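You operate a simulated robot arm through the tools that you are given. There is no shell and no other tool. Be economical: measure what you need, move in short steps, check, and stop when the job is done.

Carry out the task below with a simulated robot arm. There is one attempt and no reset: what you move stays moved.

Task
Fetch the purple extension ring and set it on top of the black card box on the top of the long bench. Then put the orange taped lens on the teal mat on the grey drawer counter. Then take the capped black lens from the bed top and put it on top of the teal carton. Then put the grey rubber cup with teal grip on the bed top away on the side desk. Then open the cabinet glass door. The order counts. Set down upright: orange taped lens, capped black lens, grey rubber cup with teal grip.

Only the result counts: the job must be done as asked and must still hold three seconds after the hand-in. Knocking over, shifting, dropping, spilling or breaking anything else fails it.

Robot
A 7-joint arm with a vacuum gripper on a trunk, on a base that drives. Base frame: it is fixed to the floor where the robot stands at the start and does not move with it; the origin is under the middle of the robot, x ahead of it, y to its left, z up. Units: mm, degrees, N and s.
With the tool pointing down near the work surface it reaches from about 100 to 420 mm from the robot's upright axis, wherever it stands. Its first joint turns from -69.0 to 172.0 degrees. Places, roughly: black card box (12x10x8 cm) [500, 600, 800]; cabinet glass door [-700, -700, 700]; capped black lens (6x6x7 cm) [-5800, 2000, 500]; grey rubber cup with teal grip (7x7x7 cm) [-5800, 1500, 500]; orange taped lens (6x6x6 cm) [500, 100, 800]; purple extension ring [750, 0, 750]; side desk [-3200, 3600, 700]; teal carton (13x10x6 cm) [-5800, 1700, 500]; teal mat on the grey drawer counter (29x13 cm) [-1440, -840, 840]. Payload 1.06 kg.
Tool frame: the origin (TCP) lies in the middle of the cups' lips, and z points out of the cups. The gripper has 1 cup of 24 mm across, covering 24 by 24 mm (tool x, y); the bellows give 8 mm. With the vacuum on, a cup seals on a smooth face that it is pressed against (1 to 4 N); it does not hold porous or soft things. The pull reaches 23 N.
Orientation is that of the tool frame in the base frame, as a unit quaternion [x, y, z, w]. With the cups facing straight down, the tool's x points along the base's -x, its y along +y and its z along -z.

Tools
- The arm moves only by the tool arm_command. Its argument "targets" is a list of rows, each a list of 6 numbers: the shift along the tool's x, y, z in mm, then the turn, a rotation vector about the tool's x, y, z in degrees. In form: [[x, y, z, rx, ry, rz], ...]. A call has 1 to 10 rows; each row is the pose to reach, as a shift and turn from the pose commanded when the call began, along the tool's axes at that moment. "valve" is the vacuum: 1 switches it on, 0 off, set as the call begins (left out, the last holds). Each row takes 0.2 s and may step no farther than 50 mm and 8.6 degrees from the row before; otherwise, or with a gripper value out of range, the whole call is refused. Where a pose cannot be reached the arm comes as near as it can. A force on the tool above 40 N (or 10 N above the force at the start of the call, whichever is more), or a blocked arm, ends the call early, and 0.2 s more pass. The pull builds up within a second once a cup has sealed. Time passes only in rows, and 0.2 s behind the last, so rows that repeat a pose give it time. It gives the time, the measured TCP pose, the force on the tool (base axes) and the pull of the vacuum at its end, in the units of the frame above (readings bear some noise), with the torque about the TCP (base axes, N m) and any sound that the robot's microphone picked up.
- Cameras (640 x 400 px; columns grow to the right, rows downward): "scene" is now at [124.2, -68.5, 1224.4]; the picture's right is [-0.82, -0.58, 0.00], its down [-0.39, 0.55, -0.74] and it looks along [0.43, -0.60, -0.68] (base axes); focal length 214 px, centre (320, 200). "wrist" rides on the gripper at [78, 19, -96] in the tool frame; the picture's right is [-0.24, 0.97, 0.00], its down [-0.71, -0.17, -0.69] and it looks along [-0.67, -0.16, 0.73] (tool axes); focal length 243 px, centre (320, 200). There is no depth. A picture from a camera that has moved, and an enlarged one, comes with that camera's place and axes in the base frame and with its lens.
- camera(camera): a new picture of that camera. No time passes.
- lift_body(by): slides the trunk up (or, below 0, down) by that many mm; the arm and the scene camera ride with it, the base frame stays. It gives what a move gives, with no picture.
- steer(legs): drives the robot by 1 to 6 legs, each [ahead, left, turn to the left] in mm, mm and degrees, along the robot's own axes; the way and the turn of a leg run together, so that a leg with both is an arc; at most 1500 mm and 180 degrees a leg. The arm and the cameras ride along, it lands a little off, and it stops where it bumps. It gives what a move gives.
- turn_head(pan, tilt): turns the head with the scene camera to pan (to the left, within 80 degrees either way) and tilt (down, from -29 to 69), counted from straight ahead of the robot. It gives what a move gives.
- close_up(camera, box): a new picture of the part [left, top, right, bottom] of that camera's present view, enlarged. No time passes.
- finish_job(): hands the job in; it is judged then, once.

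Go step by step. Nothing tells you exact positions but the pictures and the camera data: compare them with the known pose of the tool, close in by small moves and look again before you grip or let go. The budget is 165 turns and 120 pictures, counting those below and the enlarged ones. Unless the task says otherwise, let go and move clear before handing in.

The tools are called after "Call:" as name(argument=value, ...) on one line, values as JSON. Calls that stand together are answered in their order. arm_command: Moves the arm, as the interface text tells. Its arguments: {"type":"object","properties":{"targets":{"type":"array","items":{"type":"array","items":{"type":"number"}}},"valve":{"type":"number"}},"required":["targets"]} The other tools are called the same way: lift_body (by) slides the trunk up or down; steer (legs) drives the base; turn_head (pan, tilt) turns the head that bears the scene camera; camera (camera) takes a picture; close_up (camera, box) takes an enlarged picture of a part of a camera's view; finish_job () hands the job in.

At the start:

```text
time: 0.0
tool_pos: [336.4, -122.5, 1085.2]
tool_rot: [0.0, 1.0, 0.0, 0.0]
contact_force: [0.7, 1.0, -0.5]
ft_torque: [0.01, -0.01, 0.0]
pull: 0.1
trunk travel left (down, up): [-400.0, 92.0]
robot x, y, heading: [2.7, -0.3, -0.0]
head pan, tilt: [-54.7, 42.5]
```

scene: 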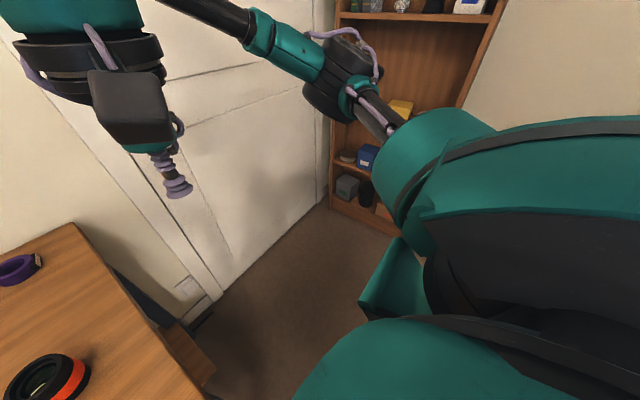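
wrist: 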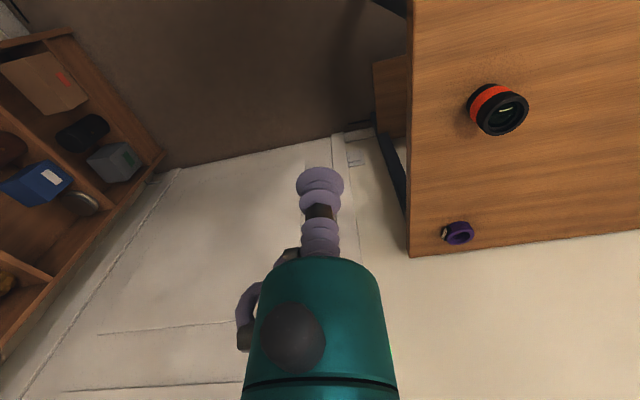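

I see the long bench ahead on the left with the purple ring and orange lens. I'll turn the head toward the bench to see it all.

Call:
turn_head(pan=25, tilt=40)

Call:
camera(camera="scene")

```text
time: 1.5
tool_pos: [336.3, -121.9, 1086.4]
tool_rot: [0.0, 1.0, 0.0, 0.0]
contact_force: [0.1, -0.3, 0.5]
ft_torque: [0.0, 0.01, -0.01]
pull: 0.1
trunk travel left (down, up): [-400.0, 92.0]
robot x, y, heading: [-1.6, -0.7, 0.1]
head pan, tilt: [25.0, 40.0]
```

```text
117 pictures are left
camera scene: at [153.1, 35.3, 1228.1], right [0.42, -0.91, 0.0], down [-0.58, -0.27, -0.77], along [0.69, 0.32, -0.64], focal length 214 px, centre (320, 200)
```

scene: 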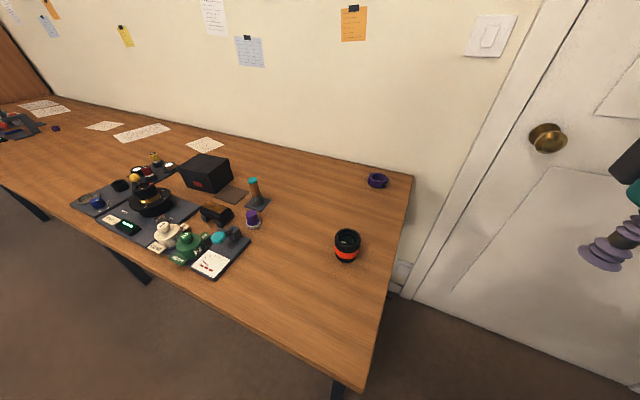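

The bench edge seems about x=240, its right end near y=0. I look down to see the base and bench edge clearance, and close up on the targets.

Call:
close_up(camera="scene", box=[60, 120, 280, 290])

Call:
close_up(camera="scene", box=[320, 150, 430, 270])

Call:
turn_head(pan=0, tilt=69)

Call:
camera(camera="scene")

```text
2.35 times, centred on (170, 205) of scene
camera zoom: at [153.1, 35.3, 1228.1], right [0.42, -0.91, 0.0], down [-0.58, -0.27, -0.77], along [0.69, 0.32, -0.64], focal length 505 px, centre (673, 188)
```

zoom: 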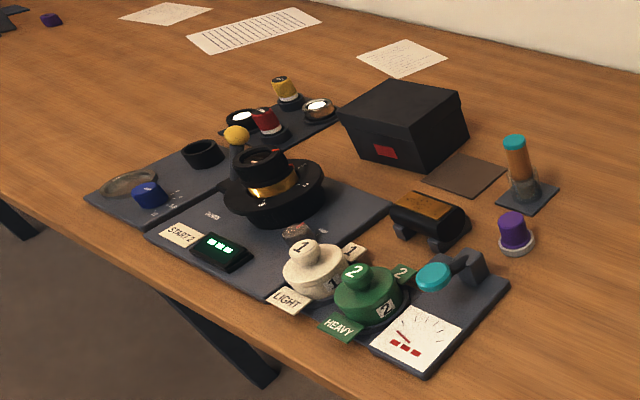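

```text
3.33 times, centred on (375, 210) of scene
camera zoom: at [153.1, 35.3, 1228.1], right [0.42, -0.91, 0.0], down [-0.58, -0.27, -0.77], along [0.69, 0.32, -0.64], focal length 715 px, centre (137, 167)
```

zoom: 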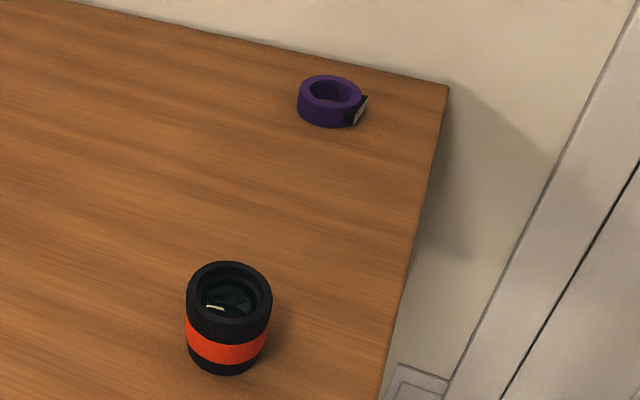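

```text
time: 2.5
tool_pos: [337.3, -122.4, 1086.9]
tool_rot: [0.0, 1.0, 0.0, 0.0]
contact_force: [-0.6, -0.9, 0.4]
ft_torque: [0.0, -0.02, 0.0]
pull: 0.1
trunk travel left (down, up): [-400.0, 92.0]
robot x, y, heading: [4.6, -1.0, -0.1]
head pan, tilt: [0.0, 68.8]
```

```text
114 pictures are left
camera scene: at [132.0, -0.6, 1192.0], right [0.0, -1.0, 0.0], down [-0.93, 0.0, -0.36], along [0.36, 0.0, -0.93], focal length 214 px, centre (320, 200)
```

scene: 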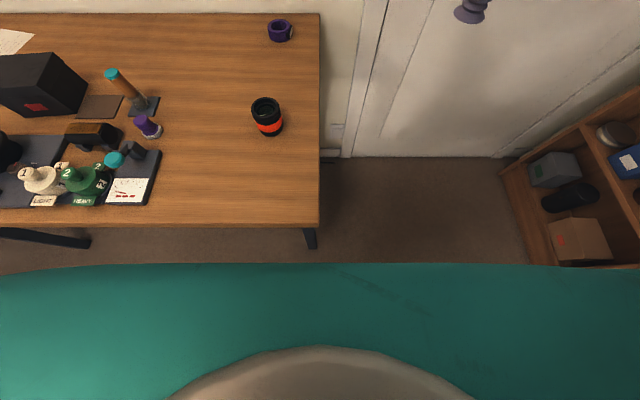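

The ring (about (875,126)) has a flat tag on its right side; its rim is thin, so I probably must grip the tag from the bench's right end. I drive round to the end and face +y.

Call:
steer(legs=[[0, -450, 0], [0, 0, 90], [0, -600, 0]])

Call:
turn_head(pan=-20, tilt=50)

Call:
camera(camera="scene")

Call:
camera(camera="wrist")

```text
time: 15.1
tool_pos: [597.8, -66.3, 1085.0]
tool_rot: [0.741, -0.671, 0.006, -0.002]
contact_force: [0.3, 0.0, -0.3]
ft_torque: [-0.02, 0.01, -0.02]
pull: 0.1
trunk travel left (down, up): [-400.0, 92.0]
robot x, y, heading: [517.6, -415.6, 94.0]
head pan, tilt: [0.0, 68.8]
stopped in leg 3: the robot was blocked; the commanded pose is now the measured one
```

```text
time: 15.9
tool_pos: [599.1, -65.4, 1083.8]
tool_rot: [0.74, -0.673, 0.007, -0.002]
contact_force: [0.6, -0.6, -0.2]
ft_torque: [-0.02, 0.0, 0.0]
pull: 0.0
trunk travel left (down, up): [-400.0, 92.0]
robot x, y, heading: [513.0, -407.6, 93.9]
head pan, tilt: [-20.0, 50.0]
```

```text
113 pictures are left
camera scene: at [523.8, -259.7, 1213.3], right [0.96, -0.27, 0.01], down [-0.2, -0.74, -0.64], along [0.18, 0.61, -0.77], focal length 214 px, centre (320, 200)
```

scene: 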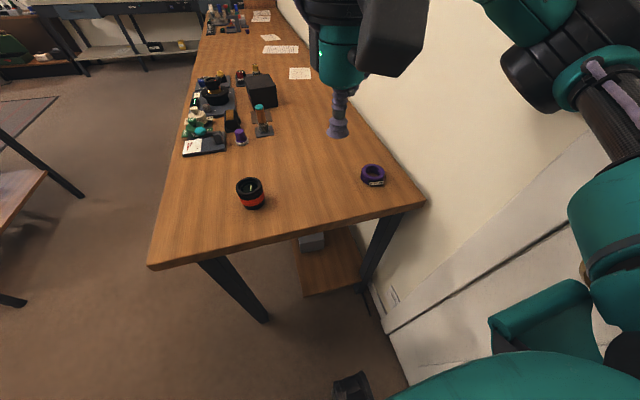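

```text
112 pictures are left
camera wrist: at [585.4, -144.8, 1180.3], right [-0.99, 0.14, -0.01], down [0.09, 0.73, 0.68], along [0.11, 0.67, -0.73], focal length 243 px, centre (320, 200)
```

wrist: 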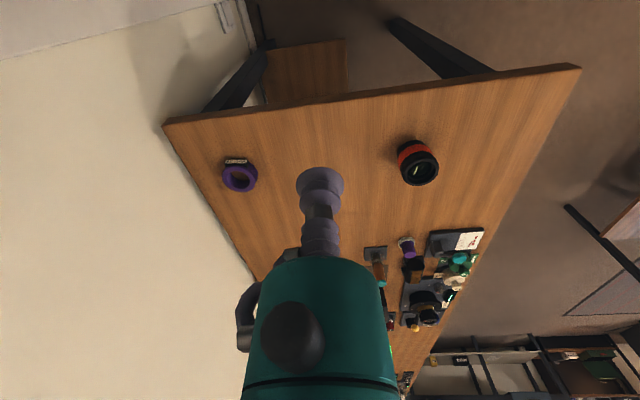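

The arm's elbow presumably met the wall on the right. I'll back off, turn to heading about 45°, and look closely at the ring's tag.

Call:
close_up(camera="scene", box=[340, 150, 410, 200])

Call:
steer(legs=[[0, 80, 0], [0, 0, -49]])

Call:
turn_head(pan=10, tilt=50)

Call:
camera(camera="scene")

```text
8.00 times, centred on (375, 175) of scene
camera zoom: at [523.8, -259.7, 1213.3], right [0.96, -0.27, 0.01], down [-0.2, -0.74, -0.64], along [0.18, 0.61, -0.77], focal length 1716 px, centre (-120, 400)
```

zoom: 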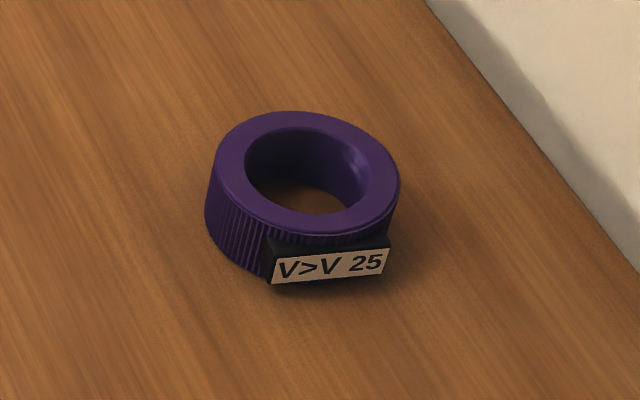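

```text
time: 18.9
tool_pos: [615.2, -168.9, 1085.5]
tool_rot: [-0.609, 0.793, -0.019, 0.015]
contact_force: [0.7, 0.1, 0.8]
ft_torque: [-0.06, 0.01, 0.0]
pull: 0.1
trunk travel left (down, up): [-400.0, 92.0]
robot x, y, heading: [429.7, -414.5, 61.4]
head pan, tilt: [-20.0, 50.0]
stopped in leg 2: the robot was blocked; the commanded pose is now the measured one
```

```text
time: 19.8
tool_pos: [615.0, -168.1, 1085.6]
tool_rot: [-0.609, 0.793, -0.019, 0.015]
contact_force: [0.0, -1.5, -0.1]
ft_torque: [-0.03, -0.02, -0.01]
pull: 0.1
trunk travel left (down, up): [-400.0, 92.0]
robot x, y, heading: [434.4, -417.3, 60.9]
head pan, tilt: [10.0, 50.0]
```

```text
110 pictures are left
camera scene: at [474.7, -274.6, 1214.4], right [0.94, -0.33, 0.02], down [-0.24, -0.73, -0.64], along [0.23, 0.6, -0.76], focal length 214 px, centre (320, 200)
```

scene: 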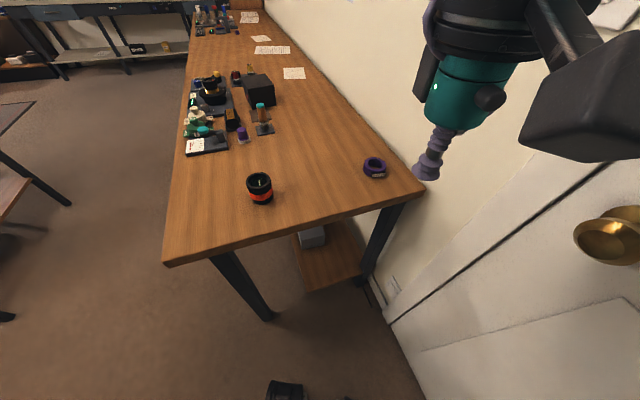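

The arm got pushed a bit by some contact on its right side. I look right to see what touches.

Call:
turn_head(pan=-60, tilt=30)

Call:
camera(camera="scene")

```text
time: 21.2
tool_pos: [615.2, -169.2, 1086.3]
tool_rot: [-0.609, 0.793, -0.02, 0.015]
contact_force: [-0.3, 0.0, -0.4]
ft_torque: [0.01, -0.07, -0.03]
pull: 0.0
trunk travel left (down, up): [-400.0, 92.0]
robot x, y, heading: [434.5, -418.7, 60.5]
head pan, tilt: [-60.0, 30.0]
```

```text
109 pictures are left
camera scene: at [539.1, -346.1, 1245.4], right [0.01, -1.0, 0.0], down [-0.48, -0.01, -0.88], along [0.88, 0.01, -0.48], focal length 214 px, centre (320, 200)
```

scene: 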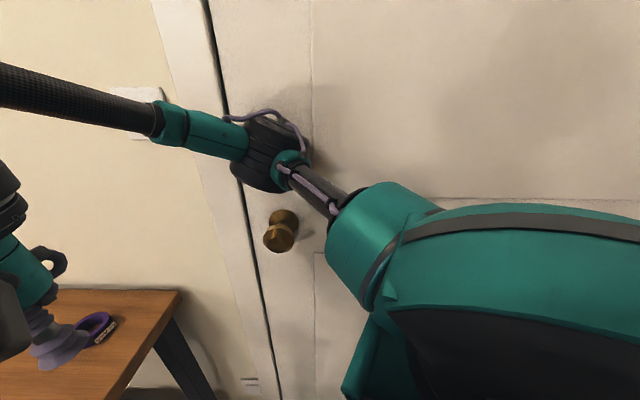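

The elbow sits against the door/wall to the right (bench top is more like z≈775, ring ≈ (805,125), tag facing −y). I move away from the wall and toward the bench corner, turning to heading ~30.

Call:
steer(legs=[[52, 148, 0], [0, 0, -35]])

Call:
turn_head(pan=15, tilt=50)

Call:
camera(camera="scene")

```text
time: 24.9
tool_pos: [634.8, -213.2, 1082.6]
tool_rot: [-0.34, 0.94, -0.013, 0.003]
contact_force: [-0.6, 0.1, -0.3]
ft_torque: [-0.03, -0.02, -0.02]
pull: 0.1
trunk travel left (down, up): [-400.0, 92.0]
robot x, y, heading: [329.4, -295.8, 26.1]
head pan, tilt: [-60.0, 30.0]
```

```text
time: 26.3
tool_pos: [635.6, -212.5, 1081.9]
tool_rot: [-0.34, 0.94, -0.013, 0.002]
contact_force: [-0.5, -0.1, 0.1]
ft_torque: [-0.03, 0.01, 0.03]
pull: 0.0
trunk travel left (down, up): [-400.0, 92.0]
robot x, y, heading: [327.0, -297.5, 26.2]
head pan, tilt: [15.0, 50.0]
```

```text
108 pictures are left
camera scene: at [455.3, -214.7, 1213.9], right [0.66, -0.75, 0.0], down [-0.58, -0.5, -0.64], along [0.48, 0.42, -0.77], focal length 214 px, centre (320, 200)
```

scene: 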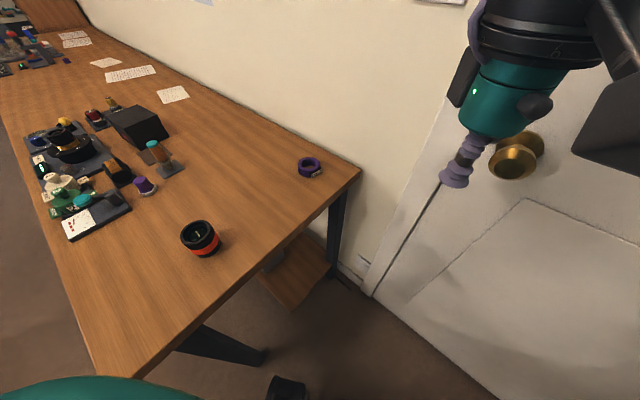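

Now clear. I spin the tool 50° about its axis, then will tilt it horizontal toward the tag.

Call:
arm_command(targets=[[0, 0, 0, 0, 0, 8.4], [0, 0, 0, 0, 0, 16.8], [0, 0, 0, 0, 0, 25.2], [0, 0, 0, 0, 0, 33.6], [0, 0, 0, 0, 0, 42], [0, 0, 0, 0, 0, 50]])

Call:
arm_command(targets=[[0, -20, 0, -8.4, 0, 0], [0, -40, 0, -16.8, 0, 0], [0, -60, 0, -25.2, 0, 0], [0, -80, 0, -33.6, 0, 0], [0, -90, 0, -42, 0, 0], [0, -90, 20, -50.4, 0, 0], [0, -90, 40, -58.8, 0, 0], [0, -80, 60, -67.2, 0, 0], [0, -70, 80, -75.6, 0, 0], [0, -60, 100, -80, 0, 0]])

Call:
camera(camera="scene")

Call:
camera(camera="wrist")

```text
time: 27.7
tool_pos: [636.2, -214.1, 1083.1]
tool_rot: [0.092, 0.996, -0.012, 0.008]
contact_force: [-0.1, 0.1, -1.2]
ft_torque: [0.0, 0.0, 0.0]
pull: 0.0
trunk travel left (down, up): [-400.0, 92.0]
robot x, y, heading: [327.1, -295.3, 25.9]
head pan, tilt: [15.0, 50.0]
```

```text
time: 29.9
tool_pos: [641.5, -273.5, 970.6]
tool_rot: [0.062, 0.769, 0.633, 0.066]
contact_force: [-1.1, -0.3, -0.7]
ft_torque: [0.01, 0.02, -0.03]
pull: 0.0
out of reach, approached as far as the arm can: row 5, 6, 7, 8, 9, 10
trunk travel left (down, up): [-400.0, 92.0]
robot x, y, heading: [326.9, -298.7, 26.1]
head pan, tilt: [15.0, 50.0]
```

```text
107 pictures are left
camera scene: at [453.5, -215.3, 1214.1], right [0.66, -0.75, 0.0], down [-0.58, -0.5, -0.64], along [0.49, 0.42, -0.76], focal length 214 px, centre (320, 200)
```

scene: 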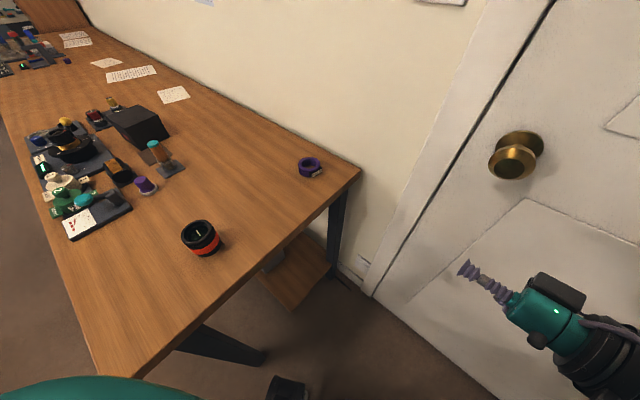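

```text
106 pictures are left
camera wrist: at [546.5, -349.2, 1006.0], right [0.24, 0.14, 0.96], down [0.57, -0.82, -0.02], along [0.78, 0.55, -0.28], focal length 243 px, centre (320, 200)
```

wrist: 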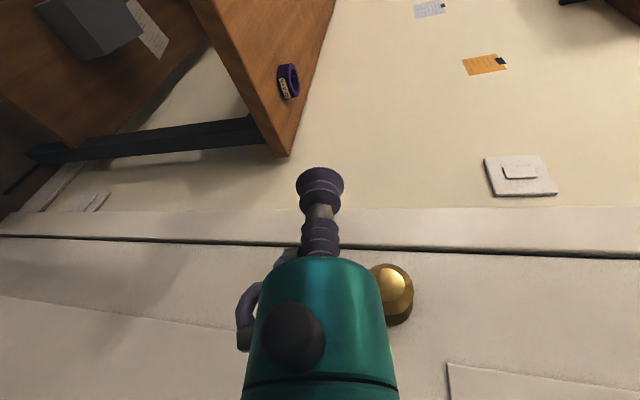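

The tool is now near-horizontal pointing +y (slightly down). I lower the trunk to bring it to ring height and then move toward the tag.

Call:
lift_body(by=-165)

Call:
arm_command(targets=[[-40, 0, 20, 0, 0, 0], [-80, 0, 40, 0, 0, 0], [-110, 0, 70, 0, 0, 0], [-120, 0, 110, 0, 0, 0], [-120, 0, 150, 0, 0, 0]])

Call:
camera(camera="wrist")

Call:
camera(camera="scene")

```text
time: 31.8
tool_pos: [644.5, -276.7, 768.3]
tool_rot: [0.112, 0.797, 0.593, 0.004]
contact_force: [0.5, -0.4, 0.4]
ft_torque: [0.02, 0.01, 0.0]
pull: 0.0
trunk travel left (down, up): [-235.0, 257.0]
robot x, y, heading: [329.9, -297.9, 26.1]
head pan, tilt: [15.0, 50.0]
```

```text
time: 33.0
tool_pos: [780.8, -155.9, 709.4]
tool_rot: [0.112, 0.798, 0.592, 0.004]
contact_force: [0.1, -0.2, -0.1]
ft_torque: [0.0, 0.02, 0.02]
pull: 0.1
trunk travel left (down, up): [-235.0, 257.0]
robot x, y, heading: [328.0, -297.4, 26.2]
head pan, tilt: [15.0, 50.0]
```

```text
105 pictures are left
camera wrist: at [694.6, -226.2, 766.3], right [0.4, 0.22, 0.89], down [0.57, -0.82, -0.05], along [0.72, 0.52, -0.45], focal length 243 px, centre (320, 200)
```

wrist: 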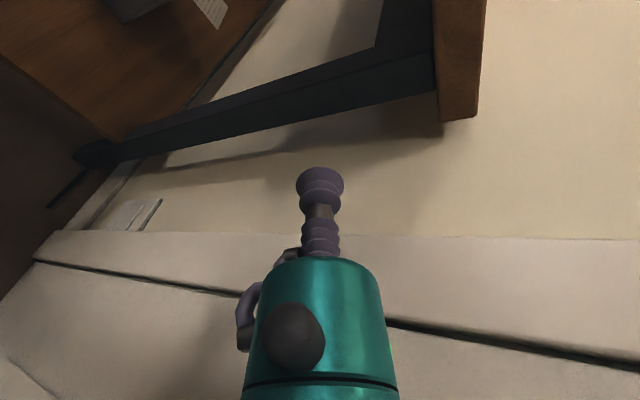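

```text
104 pictures are left
camera scene: at [493.1, -196.1, 1047.0], right [0.66, -0.75, 0.0], down [-0.58, -0.5, -0.64], along [0.48, 0.42, -0.77], focal length 214 px, centre (320, 200)
```

scene: 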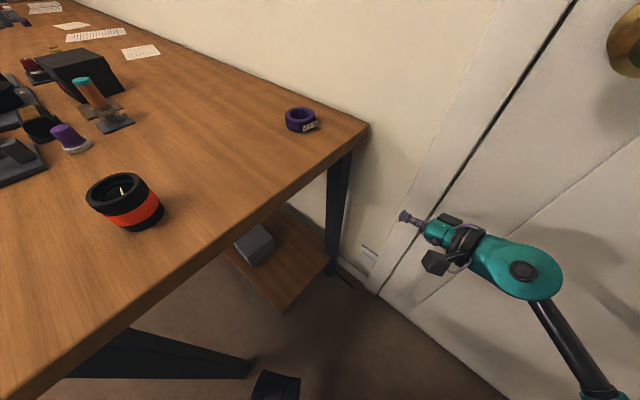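

I zoom on the ring to refine the tag's place and facing.

Call:
close_up(camera="scene", box=[270, 95, 334, 145])

```text
8.00 times, centred on (302, 120) of scene
camera zoom: at [493.1, -196.1, 1047.0], right [0.66, -0.75, 0.0], down [-0.58, -0.5, -0.64], along [0.48, 0.42, -0.77], focal length 1716 px, centre (464, 840)
```

zoom: 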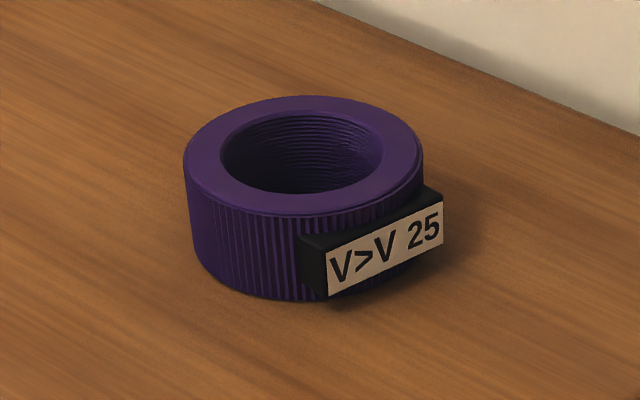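

The tag face is about 41×15 mm, facing −y. I raise the tool and move it closer for a better look with the wrist camera.

Call:
arm_command(targets=[[6, 43, -13, 0, 0, 0], [11, 86, -27, 0, 0, 0], [13, 103, 20, 0, 0, 0], [18, 112, 60, 0, 0, 0], [23, 124, 98, 0, 0, 0]])

Call:
camera(camera="wrist")

Call:
close_up(camera="scene", box=[250, 80, 410, 180])

```text
time: 34.2
tool_pos: [797.5, -26.6, 800.4]
tool_rot: [0.111, 0.798, 0.593, 0.003]
contact_force: [0.6, -0.4, 0.2]
ft_torque: [0.02, -0.02, 0.02]
pull: 0.1
trunk travel left (down, up): [-235.0, 257.0]
robot x, y, heading: [330.4, -294.1, 26.2]
head pan, tilt: [15.0, 50.0]
```

```text
102 pictures are left
camera wrist: at [709.7, -96.3, 856.5], right [0.4, 0.22, 0.89], down [0.57, -0.82, -0.05], along [0.72, 0.52, -0.45], focal length 243 px, centre (320, 200)
```

wrist: 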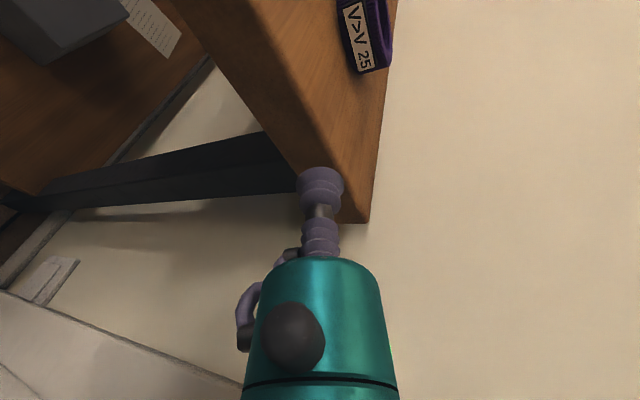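

```text
4.00 times, centred on (330, 130) of scene
camera zoom: at [493.0, -196.1, 1047.0], right [0.66, -0.75, 0.0], down [-0.58, -0.5, -0.64], along [0.48, 0.42, -0.77], focal length 858 px, centre (280, 480)
```

zoom: 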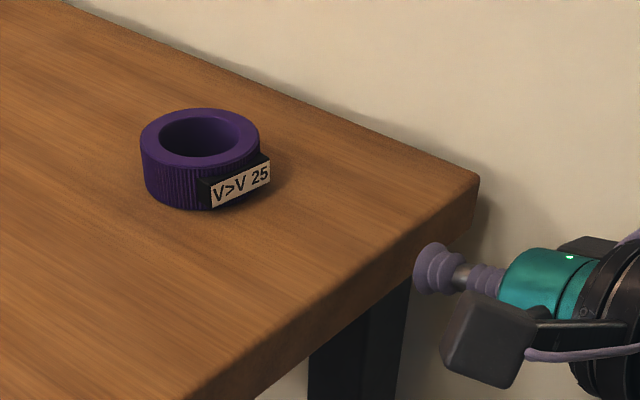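

Triangulating with the wrist view puts the tag at about (774, 75, 811) and the bench top near z≈798. I move to ~25 mm in front of the tag and check.

Call:
arm_command(targets=[[10, 34, 0, 0, 0, 0], [42, 36, 10, 0, 0, 0], [42, 36, 40, 0, 0, 0], [42, 36, 60, 0, 0, 0]])

Call:
camera(camera="wrist")

Call:
close_up(camera="scene", box=[270, 90, 366, 150])

```text
time: 35.2
tool_pos: [768.9, 45.9, 822.0]
tool_rot: [0.112, 0.798, 0.592, 0.004]
contact_force: [0.4, -0.1, -0.2]
ft_torque: [0.01, 0.03, 0.0]
pull: 0.1
trunk travel left (down, up): [-235.0, 257.0]
robot x, y, heading: [329.9, -295.9, 26.0]
head pan, tilt: [15.0, 50.0]
```

```text
100 pictures are left
camera wrist: at [683.0, -23.8, 879.1], right [0.4, 0.22, 0.89], down [0.57, -0.82, -0.05], along [0.72, 0.52, -0.45], focal length 243 px, centre (320, 200)
```

wrist: 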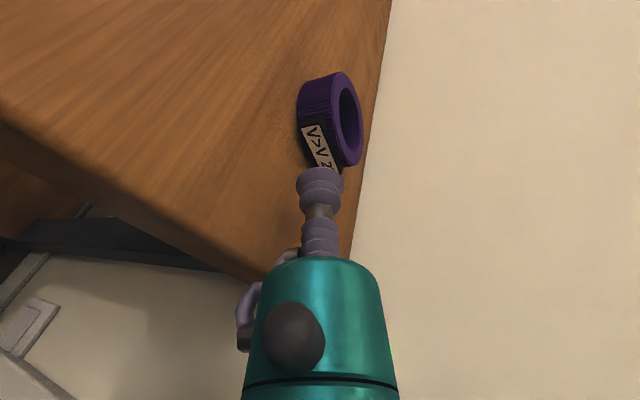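

```text
6.67 times, centred on (318, 120) of scene
camera zoom: at [493.1, -196.1, 1047.0], right [0.66, -0.75, 0.0], down [-0.58, -0.5, -0.64], along [0.48, 0.42, -0.77], focal length 1430 px, centre (333, 733)
```

zoom: 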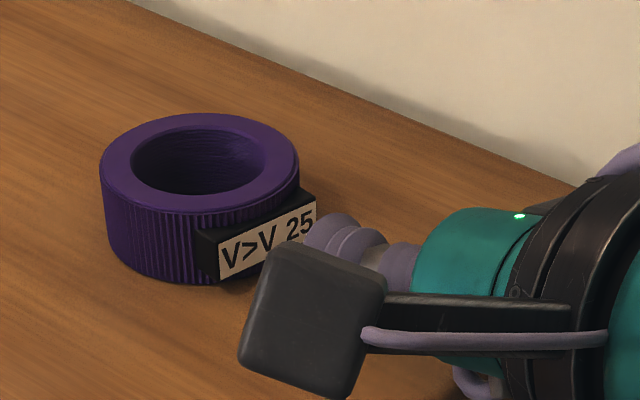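

Using all views, the ring centre is about (755,103), bench top ≈ 815, tag centre ≈ (752,53,828). I back off, centre on the tag and flatten the pitch a bit.

Call:
arm_command(targets=[[8, 2, -15, 0, 0, 0], [18.5, 5, -15, -8, 0, 0]])

Call:
camera(camera="wrist")

Call:
close_up(camera="wrist", box=[260, 50, 400, 220])

```text
time: 35.8
tool_pos: [750.1, 37.8, 834.2]
tool_rot: [0.112, 0.754, 0.648, 0.011]
contact_force: [-0.5, 0.2, -0.4]
ft_torque: [0.01, 0.01, 0.0]
pull: 0.0
trunk travel left (down, up): [-235.0, 257.0]
robot x, y, heading: [329.7, -297.2, 26.2]
head pan, tilt: [15.0, 50.0]
```

```text
98 pictures are left
camera wrist: at [660.7, -38.1, 878.3], right [0.38, 0.09, 0.92], down [0.55, -0.82, -0.15], along [0.74, 0.57, -0.36], focal length 243 px, centre (320, 200)
```

wrist: 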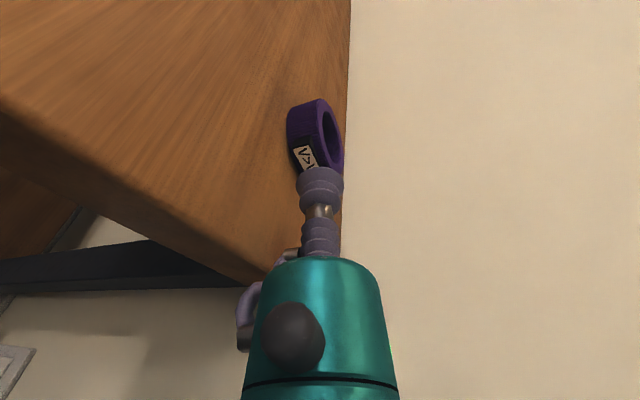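

```text
2.35 times, centred on (330, 135) of wrist
camera zoom: at [660.7, -38.1, 878.3], right [0.38, 0.09, 0.92], down [0.55, -0.82, -0.15], along [0.74, 0.57, -0.36], focal length 571 px, centre (296, 353)
```

zoom: 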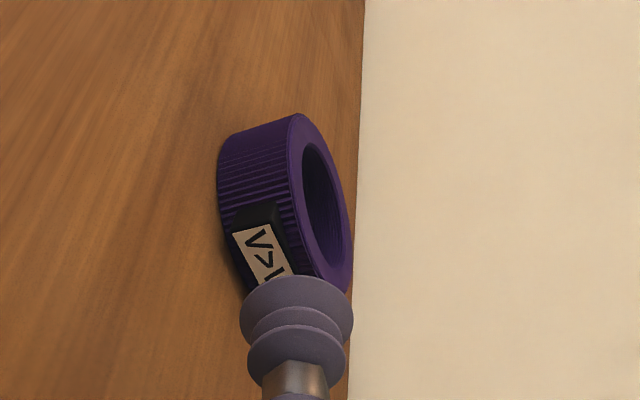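

I now switch the vacuum on and press gently onto the tag.

Call:
arm_command(targets=[[1, -4, 10, 0, 0, 0], [1, -4, 15, 0, 0, 0], [1, -4, 18, 0, 0, 0], [1, -4, 20, 0, 0, 0], [1, -4, 20, 0, 0, 0], [1, -4, 20, 0, 0, 0]], valve=1)

Call:
close_up(camera="scene", box=[270, 90, 366, 150])

Call:
close_up(camera="wrist", box=[260, 50, 400, 220])

```text
time: 37.2
tool_pos: [751.2, 58.4, 825.5]
tool_rot: [0.113, 0.754, 0.647, 0.01]
contact_force: [0.3, 0.6, -0.2]
ft_torque: [-0.02, -0.03, 0.03]
pull: 0.0
trunk travel left (down, up): [-235.0, 257.0]
robot x, y, heading: [327.2, -296.2, 26.5]
head pan, tilt: [15.0, 50.0]
```

```text
6.67 times, centred on (318, 120) of scene
camera zoom: at [493.0, -196.1, 1047.0], right [0.66, -0.75, 0.0], down [-0.58, -0.5, -0.64], along [0.48, 0.42, -0.77], focal length 1430 px, centre (333, 733)
```

zoom: 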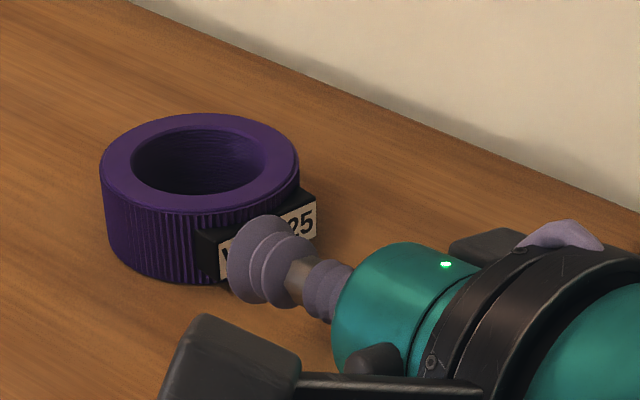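

```text
2.35 times, centred on (330, 135) of wrist
camera zoom: at [662.2, -17.9, 870.2], right [0.38, 0.09, 0.92], down [0.55, -0.82, -0.15], along [0.74, 0.57, -0.36], focal length 571 px, centre (296, 353)
```

zoom: 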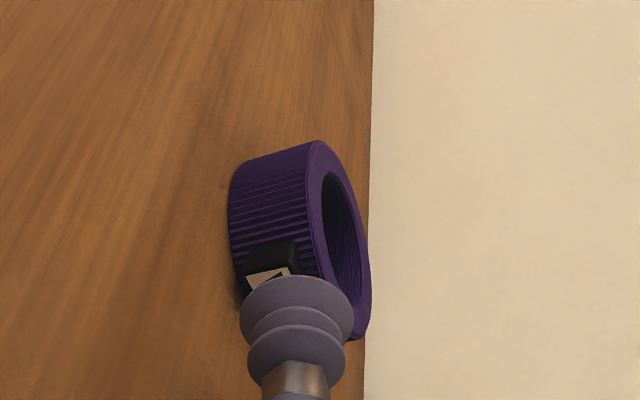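

Not touching yet; the cup should go ~5 mm toward +x. I correct and creep forward.

Call:
arm_command(targets=[[-5, 0, 0, 0, 0, 0], [-5, 0, 2, 0, 0, 0], [-5, 0, 4, 0, 0, 0], [-5, 0, 6, 0, 0, 0], [-5, 0, 6, 0, 0, 0], [-5, 0, 6, 0, 0, 0]], valve=1)

Call:
close_up(camera="scene", box=[270, 90, 366, 150])

```text
time: 38.6
tool_pos: [757.1, 63.0, 824.6]
tool_rot: [0.111, 0.753, 0.648, 0.011]
contact_force: [-1.1, 0.0, -0.3]
ft_torque: [-0.01, 0.01, -0.02]
pull: 0.0
trunk travel left (down, up): [-235.0, 257.0]
robot x, y, heading: [328.4, -294.7, 26.1]
head pan, tilt: [15.0, 50.0]
```

```text
6.67 times, centred on (318, 120) of scene
camera zoom: at [493.0, -196.1, 1047.0], right [0.66, -0.75, 0.0], down [-0.58, -0.5, -0.64], along [0.48, 0.42, -0.77], focal length 1430 px, centre (333, 733)
```

zoom: 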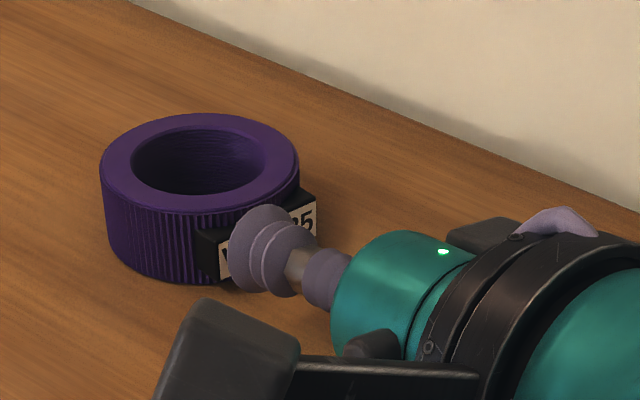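

Still no contact; I continue creeping forward.

Call:
arm_command(targets=[[-1, 0, 2, 0, 0, 0], [-1, 0, 4, 0, 0, 0], [-2, 0, 6, 0, 0, 0], [-2, 0, 8, 0, 0, 0], [-2, 0, 8, 0, 0, 0], [-2, 0, 8, 0, 0, 0]], valve=1)

Call:
close_up(camera="scene", box=[270, 90, 366, 150])

Call:
close_up(camera="wrist", box=[260, 50, 400, 220])

```text
time: 40.0
tool_pos: [759.2, 70.6, 822.3]
tool_rot: [0.112, 0.754, 0.647, 0.01]
contact_force: [1.1, 0.2, -0.2]
ft_torque: [0.0, -0.02, 0.0]
pull: 0.1
trunk travel left (down, up): [-235.0, 257.0]
robot x, y, heading: [330.5, -296.4, 26.0]
head pan, tilt: [15.0, 50.0]
```

```text
6.67 times, centred on (318, 120) of scene
camera zoom: at [493.0, -196.1, 1047.0], right [0.66, -0.75, 0.0], down [-0.58, -0.5, -0.64], along [0.48, 0.42, -0.77], focal length 1430 px, centre (333, 733)
```

zoom: 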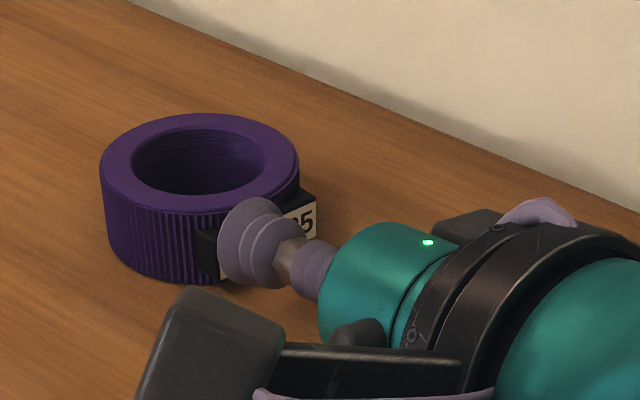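

```text
2.35 times, centred on (330, 135) of wrist
camera zoom: at [670.7, -5.7, 867.3], right [0.38, 0.09, 0.92], down [0.55, -0.82, -0.15], along [0.74, 0.57, -0.36], focal length 571 px, centre (296, 353)
```

zoom: 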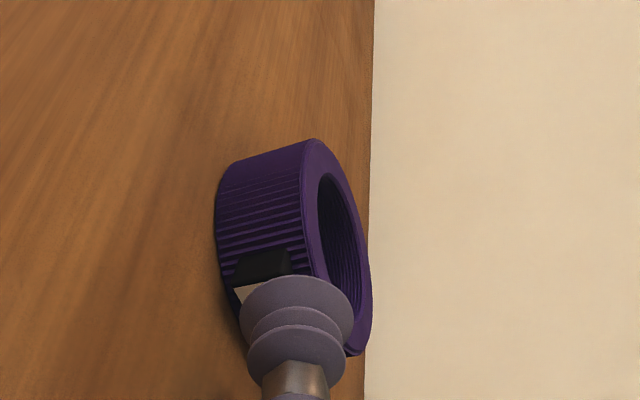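

No contact, so the tag is further along the sight line: about (777, 78, 807). I shift the cup there in front of it and look.

Call:
arm_command(targets=[[-4, 0, -8, 0, 0, 0], [-20, -5, -6, 0, 0, 0], [-20, -9, -4, 0, 0, 0]])

Call:
close_up(camera="scene", box=[270, 90, 366, 150])

Call:
close_up(camera="wrist", box=[260, 50, 400, 220])

```text
time: 40.8
tool_pos: [777.7, 62.6, 813.6]
tool_rot: [0.111, 0.753, 0.648, 0.012]
contact_force: [-0.1, -0.8, 1.1]
ft_torque: [0.02, -0.01, 0.01]
pull: 0.1
trunk travel left (down, up): [-235.0, 257.0]
robot x, y, heading: [328.3, -297.0, 26.3]
head pan, tilt: [15.0, 50.0]
```

```text
6.67 times, centred on (318, 120) of scene
camera zoom: at [493.0, -196.2, 1047.0], right [0.66, -0.75, 0.0], down [-0.58, -0.5, -0.64], along [0.48, 0.42, -0.77], focal length 1430 px, centre (333, 733)
```

zoom: 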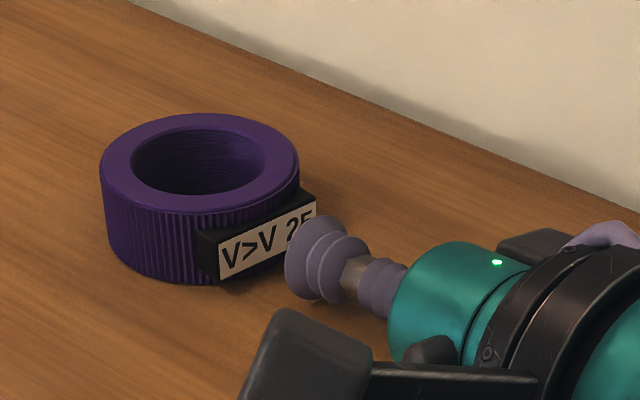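

```text
2.35 times, centred on (330, 135) of wrist
camera zoom: at [688.9, -14.8, 856.9], right [0.38, 0.09, 0.92], down [0.55, -0.82, -0.15], along [0.74, 0.57, -0.36], focal length 571 px, centre (296, 353)
```

zoom: 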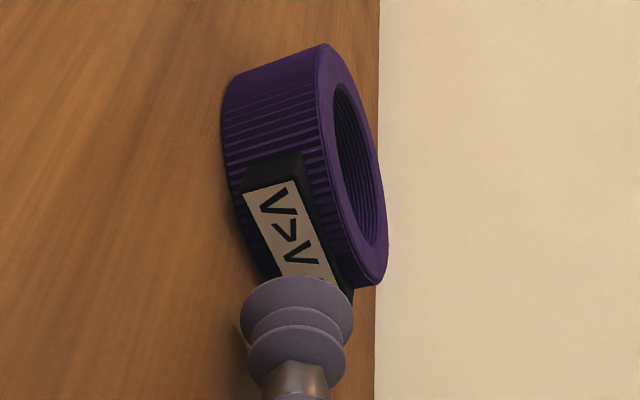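

The cup now lines up so that advancing ~15 mm meets the tag's middle. Creeping forward with vacuum.

Call:
arm_command(targets=[[0, 0, 6, 0, 0, 0], [0, 0, 11, 0, 0, 0], [0, 0, 14, 0, 0, 0], [0, 0, 16, 0, 0, 0], [0, 0, 18, 0, 0, 0], [0, 0, 18, 0, 0, 0], [0, 0, 18, 0, 0, 0]], valve=1)

Call:
close_up(camera="scene", box=[270, 90, 366, 150])

Call:
close_up(camera="wrist", box=[260, 50, 400, 220])

```text
time: 42.4
tool_pos: [777.6, 78.9, 812.9]
tool_rot: [0.111, 0.752, 0.65, 0.012]
contact_force: [2.5, -10.2, 26.6]
ft_torque: [-1.71, -0.74, -0.2]
pull: 0.2
trunk travel left (down, up): [-235.0, 257.0]
robot x, y, heading: [329.0, -296.3, 25.9]
head pan, tilt: [15.0, 50.0]
```

```text
6.67 times, centred on (318, 120) of scene
camera zoom: at [491.8, -197.9, 1047.5], right [0.66, -0.75, 0.0], down [-0.58, -0.5, -0.64], along [0.49, 0.42, -0.76], focal length 1430 px, centre (333, 733)
```

zoom: 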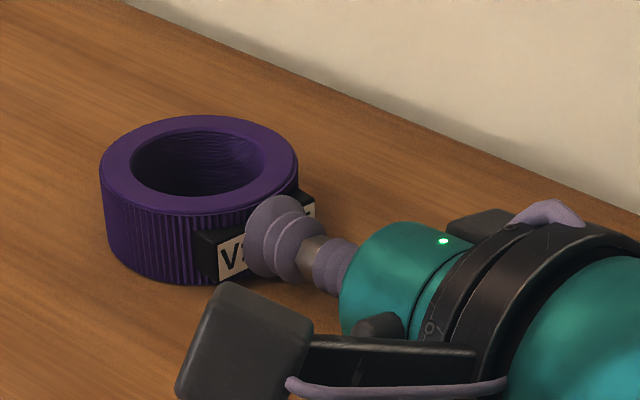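

```text
2.35 times, centred on (330, 135) of wrist
camera zoom: at [689.5, 2.5, 855.8], right [0.38, 0.09, 0.92], down [0.55, -0.82, -0.15], along [0.74, 0.57, -0.35], focal length 571 px, centre (296, 353)
```

zoom: 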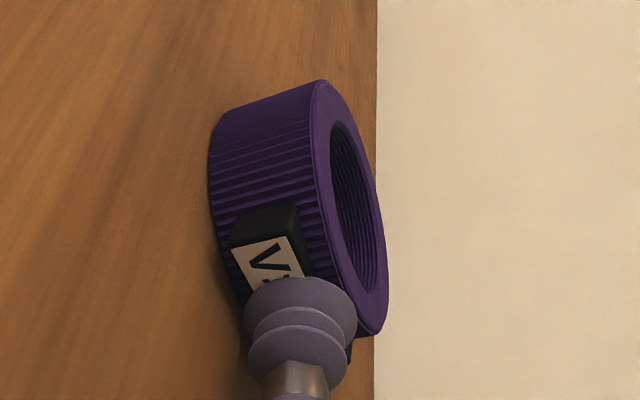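

The gripper body touched the bench edge (force up, 65 mm behind the tip). I back out and pitch down more to clear.

Call:
arm_command(targets=[[0, 6, -4, 0, 0, 0], [0, 8, -20, 0, 0, 0], [0, 8, -30, 8, 0, 0], [0, 8, -30, 13, 0, 0]])

Call:
close_up(camera="scene", box=[270, 90, 366, 150])

```text
time: 43.4
tool_pos: [775.8, 50.0, 822.5]
tool_rot: [0.112, 0.823, 0.557, -0.002]
contact_force: [-0.1, -0.5, -0.3]
ft_torque: [0.03, -0.01, 0.03]
pull: 0.1
trunk travel left (down, up): [-235.0, 257.0]
robot x, y, heading: [328.3, -300.3, 25.8]
head pan, tilt: [15.0, 50.0]
```

```text
6.67 times, centred on (318, 120) of scene
camera zoom: at [493.0, -196.1, 1047.0], right [0.66, -0.75, 0.0], down [-0.58, -0.5, -0.64], along [0.48, 0.42, -0.77], focal length 1430 px, centre (333, 733)
```

zoom: 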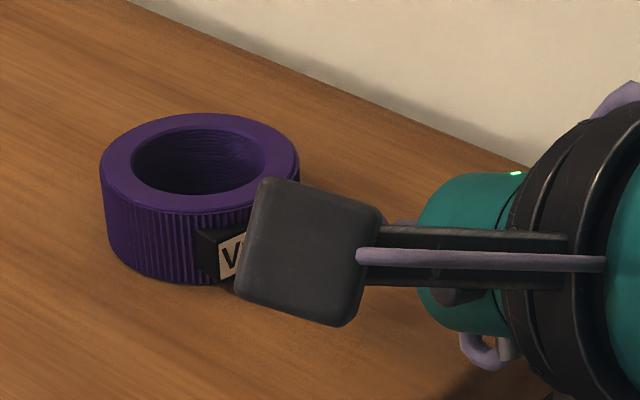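

Pitch is 22° now; approach again along the tool axis toward the tag centre.

Call:
arm_command(targets=[[1, -3, 12, 0, 0, 0], [1, -3, 22, 0, 0, 0], [1, -3, 27, 0, 0, 0], [1, -3, 30, 0, 0, 0], [1, -3, 30, 0, 0, 0]], valve=1)

Call:
close_up(camera="scene", box=[270, 90, 366, 150])

Call:
close_up(camera="wrist", box=[260, 50, 400, 220])

```text
time: 44.6
tool_pos: [778.6, 76.7, 809.7]
tool_rot: [0.111, 0.822, 0.559, -0.002]
contact_force: [-1.2, -2.6, 5.1]
ft_torque: [-0.1, 0.04, -0.02]
pull: 0.1
trunk travel left (down, up): [-235.0, 257.0]
robot x, y, heading: [327.7, -295.8, 26.1]
head pan, tilt: [15.0, 50.0]
```

```text
6.67 times, centred on (318, 120) of scene
camera zoom: at [492.6, -196.6, 1047.1], right [0.66, -0.75, 0.0], down [-0.58, -0.5, -0.64], along [0.48, 0.42, -0.77], focal length 1430 px, centre (333, 733)
```

zoom: 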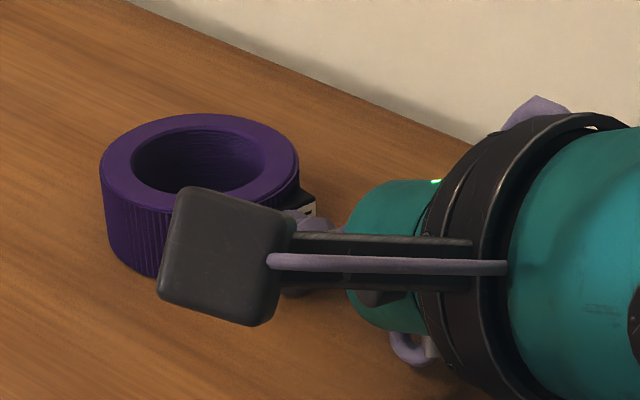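

```text
2.35 times, centred on (330, 135) of wrist
camera zoom: at [693.3, 9.9, 873.6], right [0.41, 0.3, 0.86], down [0.58, -0.82, 0.01], along [0.71, 0.49, -0.51], focal length 571 px, centre (296, 353)
```

zoom: 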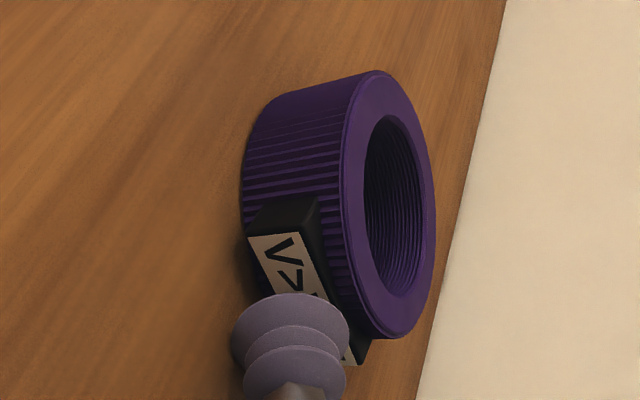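

The cup's lower lip touched the bench top (≈799); the tag centre sits ~6 mm higher. I raise and press again.

Call:
arm_command(targets=[[0, 3, -5, 0, 0, 0], [0, 6, -3, 0, 0, 0], [0, 6, 0, 0, 0, 0], [0, 6, 2, 0, 0, 0], [0, 6, 4, 0, 0, 0], [0, 6, 4, 0, 0, 0], [0, 6, 4, 0, 0, 0]], valve=1)

Call:
close_up(camera="wrist", box=[260, 50, 400, 220])

```text
time: 46.2
tool_pos: [780.2, 82.8, 813.8]
tool_rot: [0.112, 0.823, 0.557, -0.001]
contact_force: [-0.3, -0.7, 0.7]
ft_torque: [0.01, 0.0, 0.02]
pull: 0.1
trunk travel left (down, up): [-235.0, 257.0]
robot x, y, heading: [329.8, -297.8, 26.3]
head pan, tilt: [15.0, 50.0]
```

```text
2.35 times, centred on (330, 135) of wrist
camera zoom: at [695.4, 16.6, 876.9], right [0.41, 0.3, 0.86], down [0.57, -0.82, 0.01], along [0.71, 0.49, -0.51], focal length 571 px, centre (296, 353)
```

zoom: 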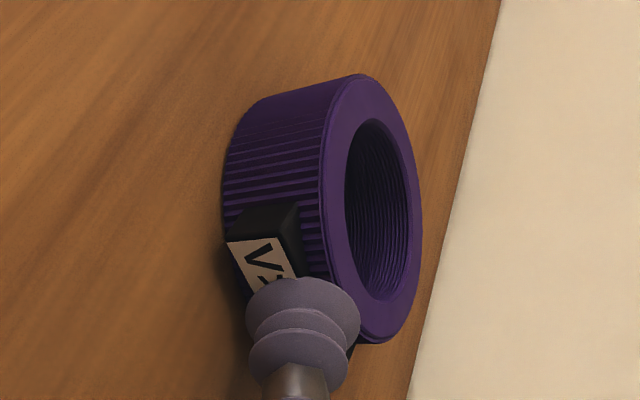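

Aligned better; continue pressing forward slowly.

Call:
arm_command(targets=[[0, 0, 2, 0, 0, 0], [0, 0.5, 4, 0, 0, 0], [0, 1, 6, 0, 0, 0], [0, 1, 6, 0, 0, 0], [0, 1, 6, 0, 0, 0], [0, 1, 6, 0, 0, 0]], valve=1)

Call:
close_up(camera="wrist", box=[260, 50, 400, 220])

Call:
close_up(camera="scene", box=[270, 90, 366, 150])

```text
time: 47.6
tool_pos: [780.3, 88.4, 810.8]
tool_rot: [0.113, 0.822, 0.558, -0.003]
contact_force: [0.1, -0.4, 0.7]
ft_torque: [0.0, -0.02, -0.01]
pull: 0.1
trunk travel left (down, up): [-235.0, 257.0]
robot x, y, heading: [328.8, -297.5, 26.0]
head pan, tilt: [15.0, 50.0]
```

```text
2.35 times, centred on (330, 135) of wrist
camera zoom: at [696.0, 22.1, 874.7], right [0.41, 0.3, 0.86], down [0.57, -0.82, 0.01], along [0.71, 0.49, -0.51], focal length 571 px, centre (296, 353)
```

zoom: 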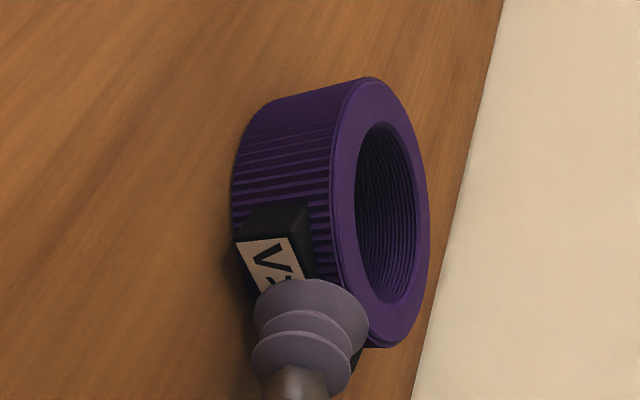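

```text
6.67 times, centred on (318, 120) of scene
camera zoom: at [492.9, -196.3, 1047.0], right [0.66, -0.75, 0.0], down [-0.58, -0.5, -0.64], along [0.48, 0.42, -0.77], focal length 1430 px, centre (333, 733)
```

zoom: 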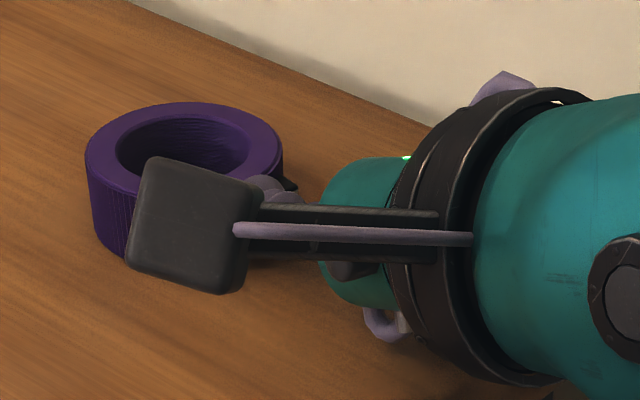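

Pressing slowly just slides the light ring (≈0.8 N), and the 22° tilt may be too much. I back off 30 mm, flatten to ~14° (still clear of the bench), and will then press with a brisk stroke.

Call:
arm_command(targets=[[0, 0, -20, 0, 0, 0], [0.5, -5.6, -31, -8, 0, 0], [0.5, -5.6, -31, -8, 0, 0]])

Call:
close_up(camera="wrist", box=[260, 50, 400, 220])

Call:
close_up(camera="scene", box=[270, 90, 366, 150])

```text
time: 48.4
tool_pos: [775.7, 60.7, 818.5]
tool_rot: [0.112, 0.781, 0.614, 0.007]
contact_force: [0.4, -0.2, -0.6]
ft_torque: [0.01, -0.01, 0.01]
pull: 0.2
trunk travel left (down, up): [-235.0, 257.0]
robot x, y, heading: [328.6, -298.4, 26.0]
head pan, tilt: [15.0, 50.0]
```

```text
2.35 times, centred on (330, 135) of wrist
camera zoom: at [688.7, -12.4, 870.3], right [0.39, 0.17, 0.9], down [0.56, -0.82, -0.09], along [0.73, 0.54, -0.42], focal length 571 px, centre (296, 353)
```

zoom: 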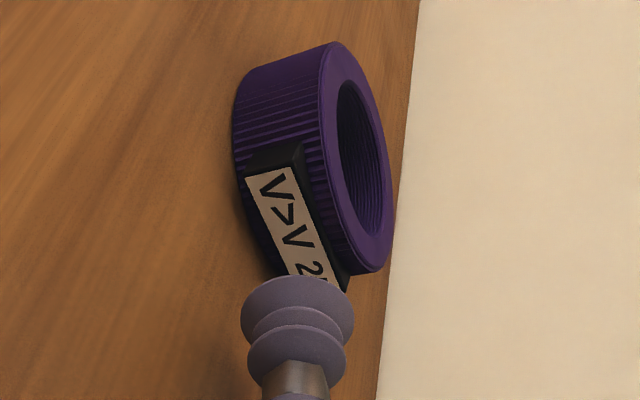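

```text
6.67 times, centred on (318, 120) of scene
camera zoom: at [493.0, -196.2, 1047.0], right [0.66, -0.75, 0.0], down [-0.58, -0.5, -0.64], along [0.48, 0.42, -0.77], focal length 1430 px, centre (333, 733)
```

zoom: 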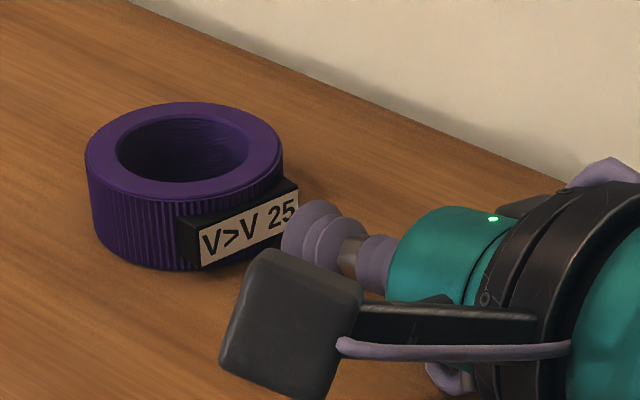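

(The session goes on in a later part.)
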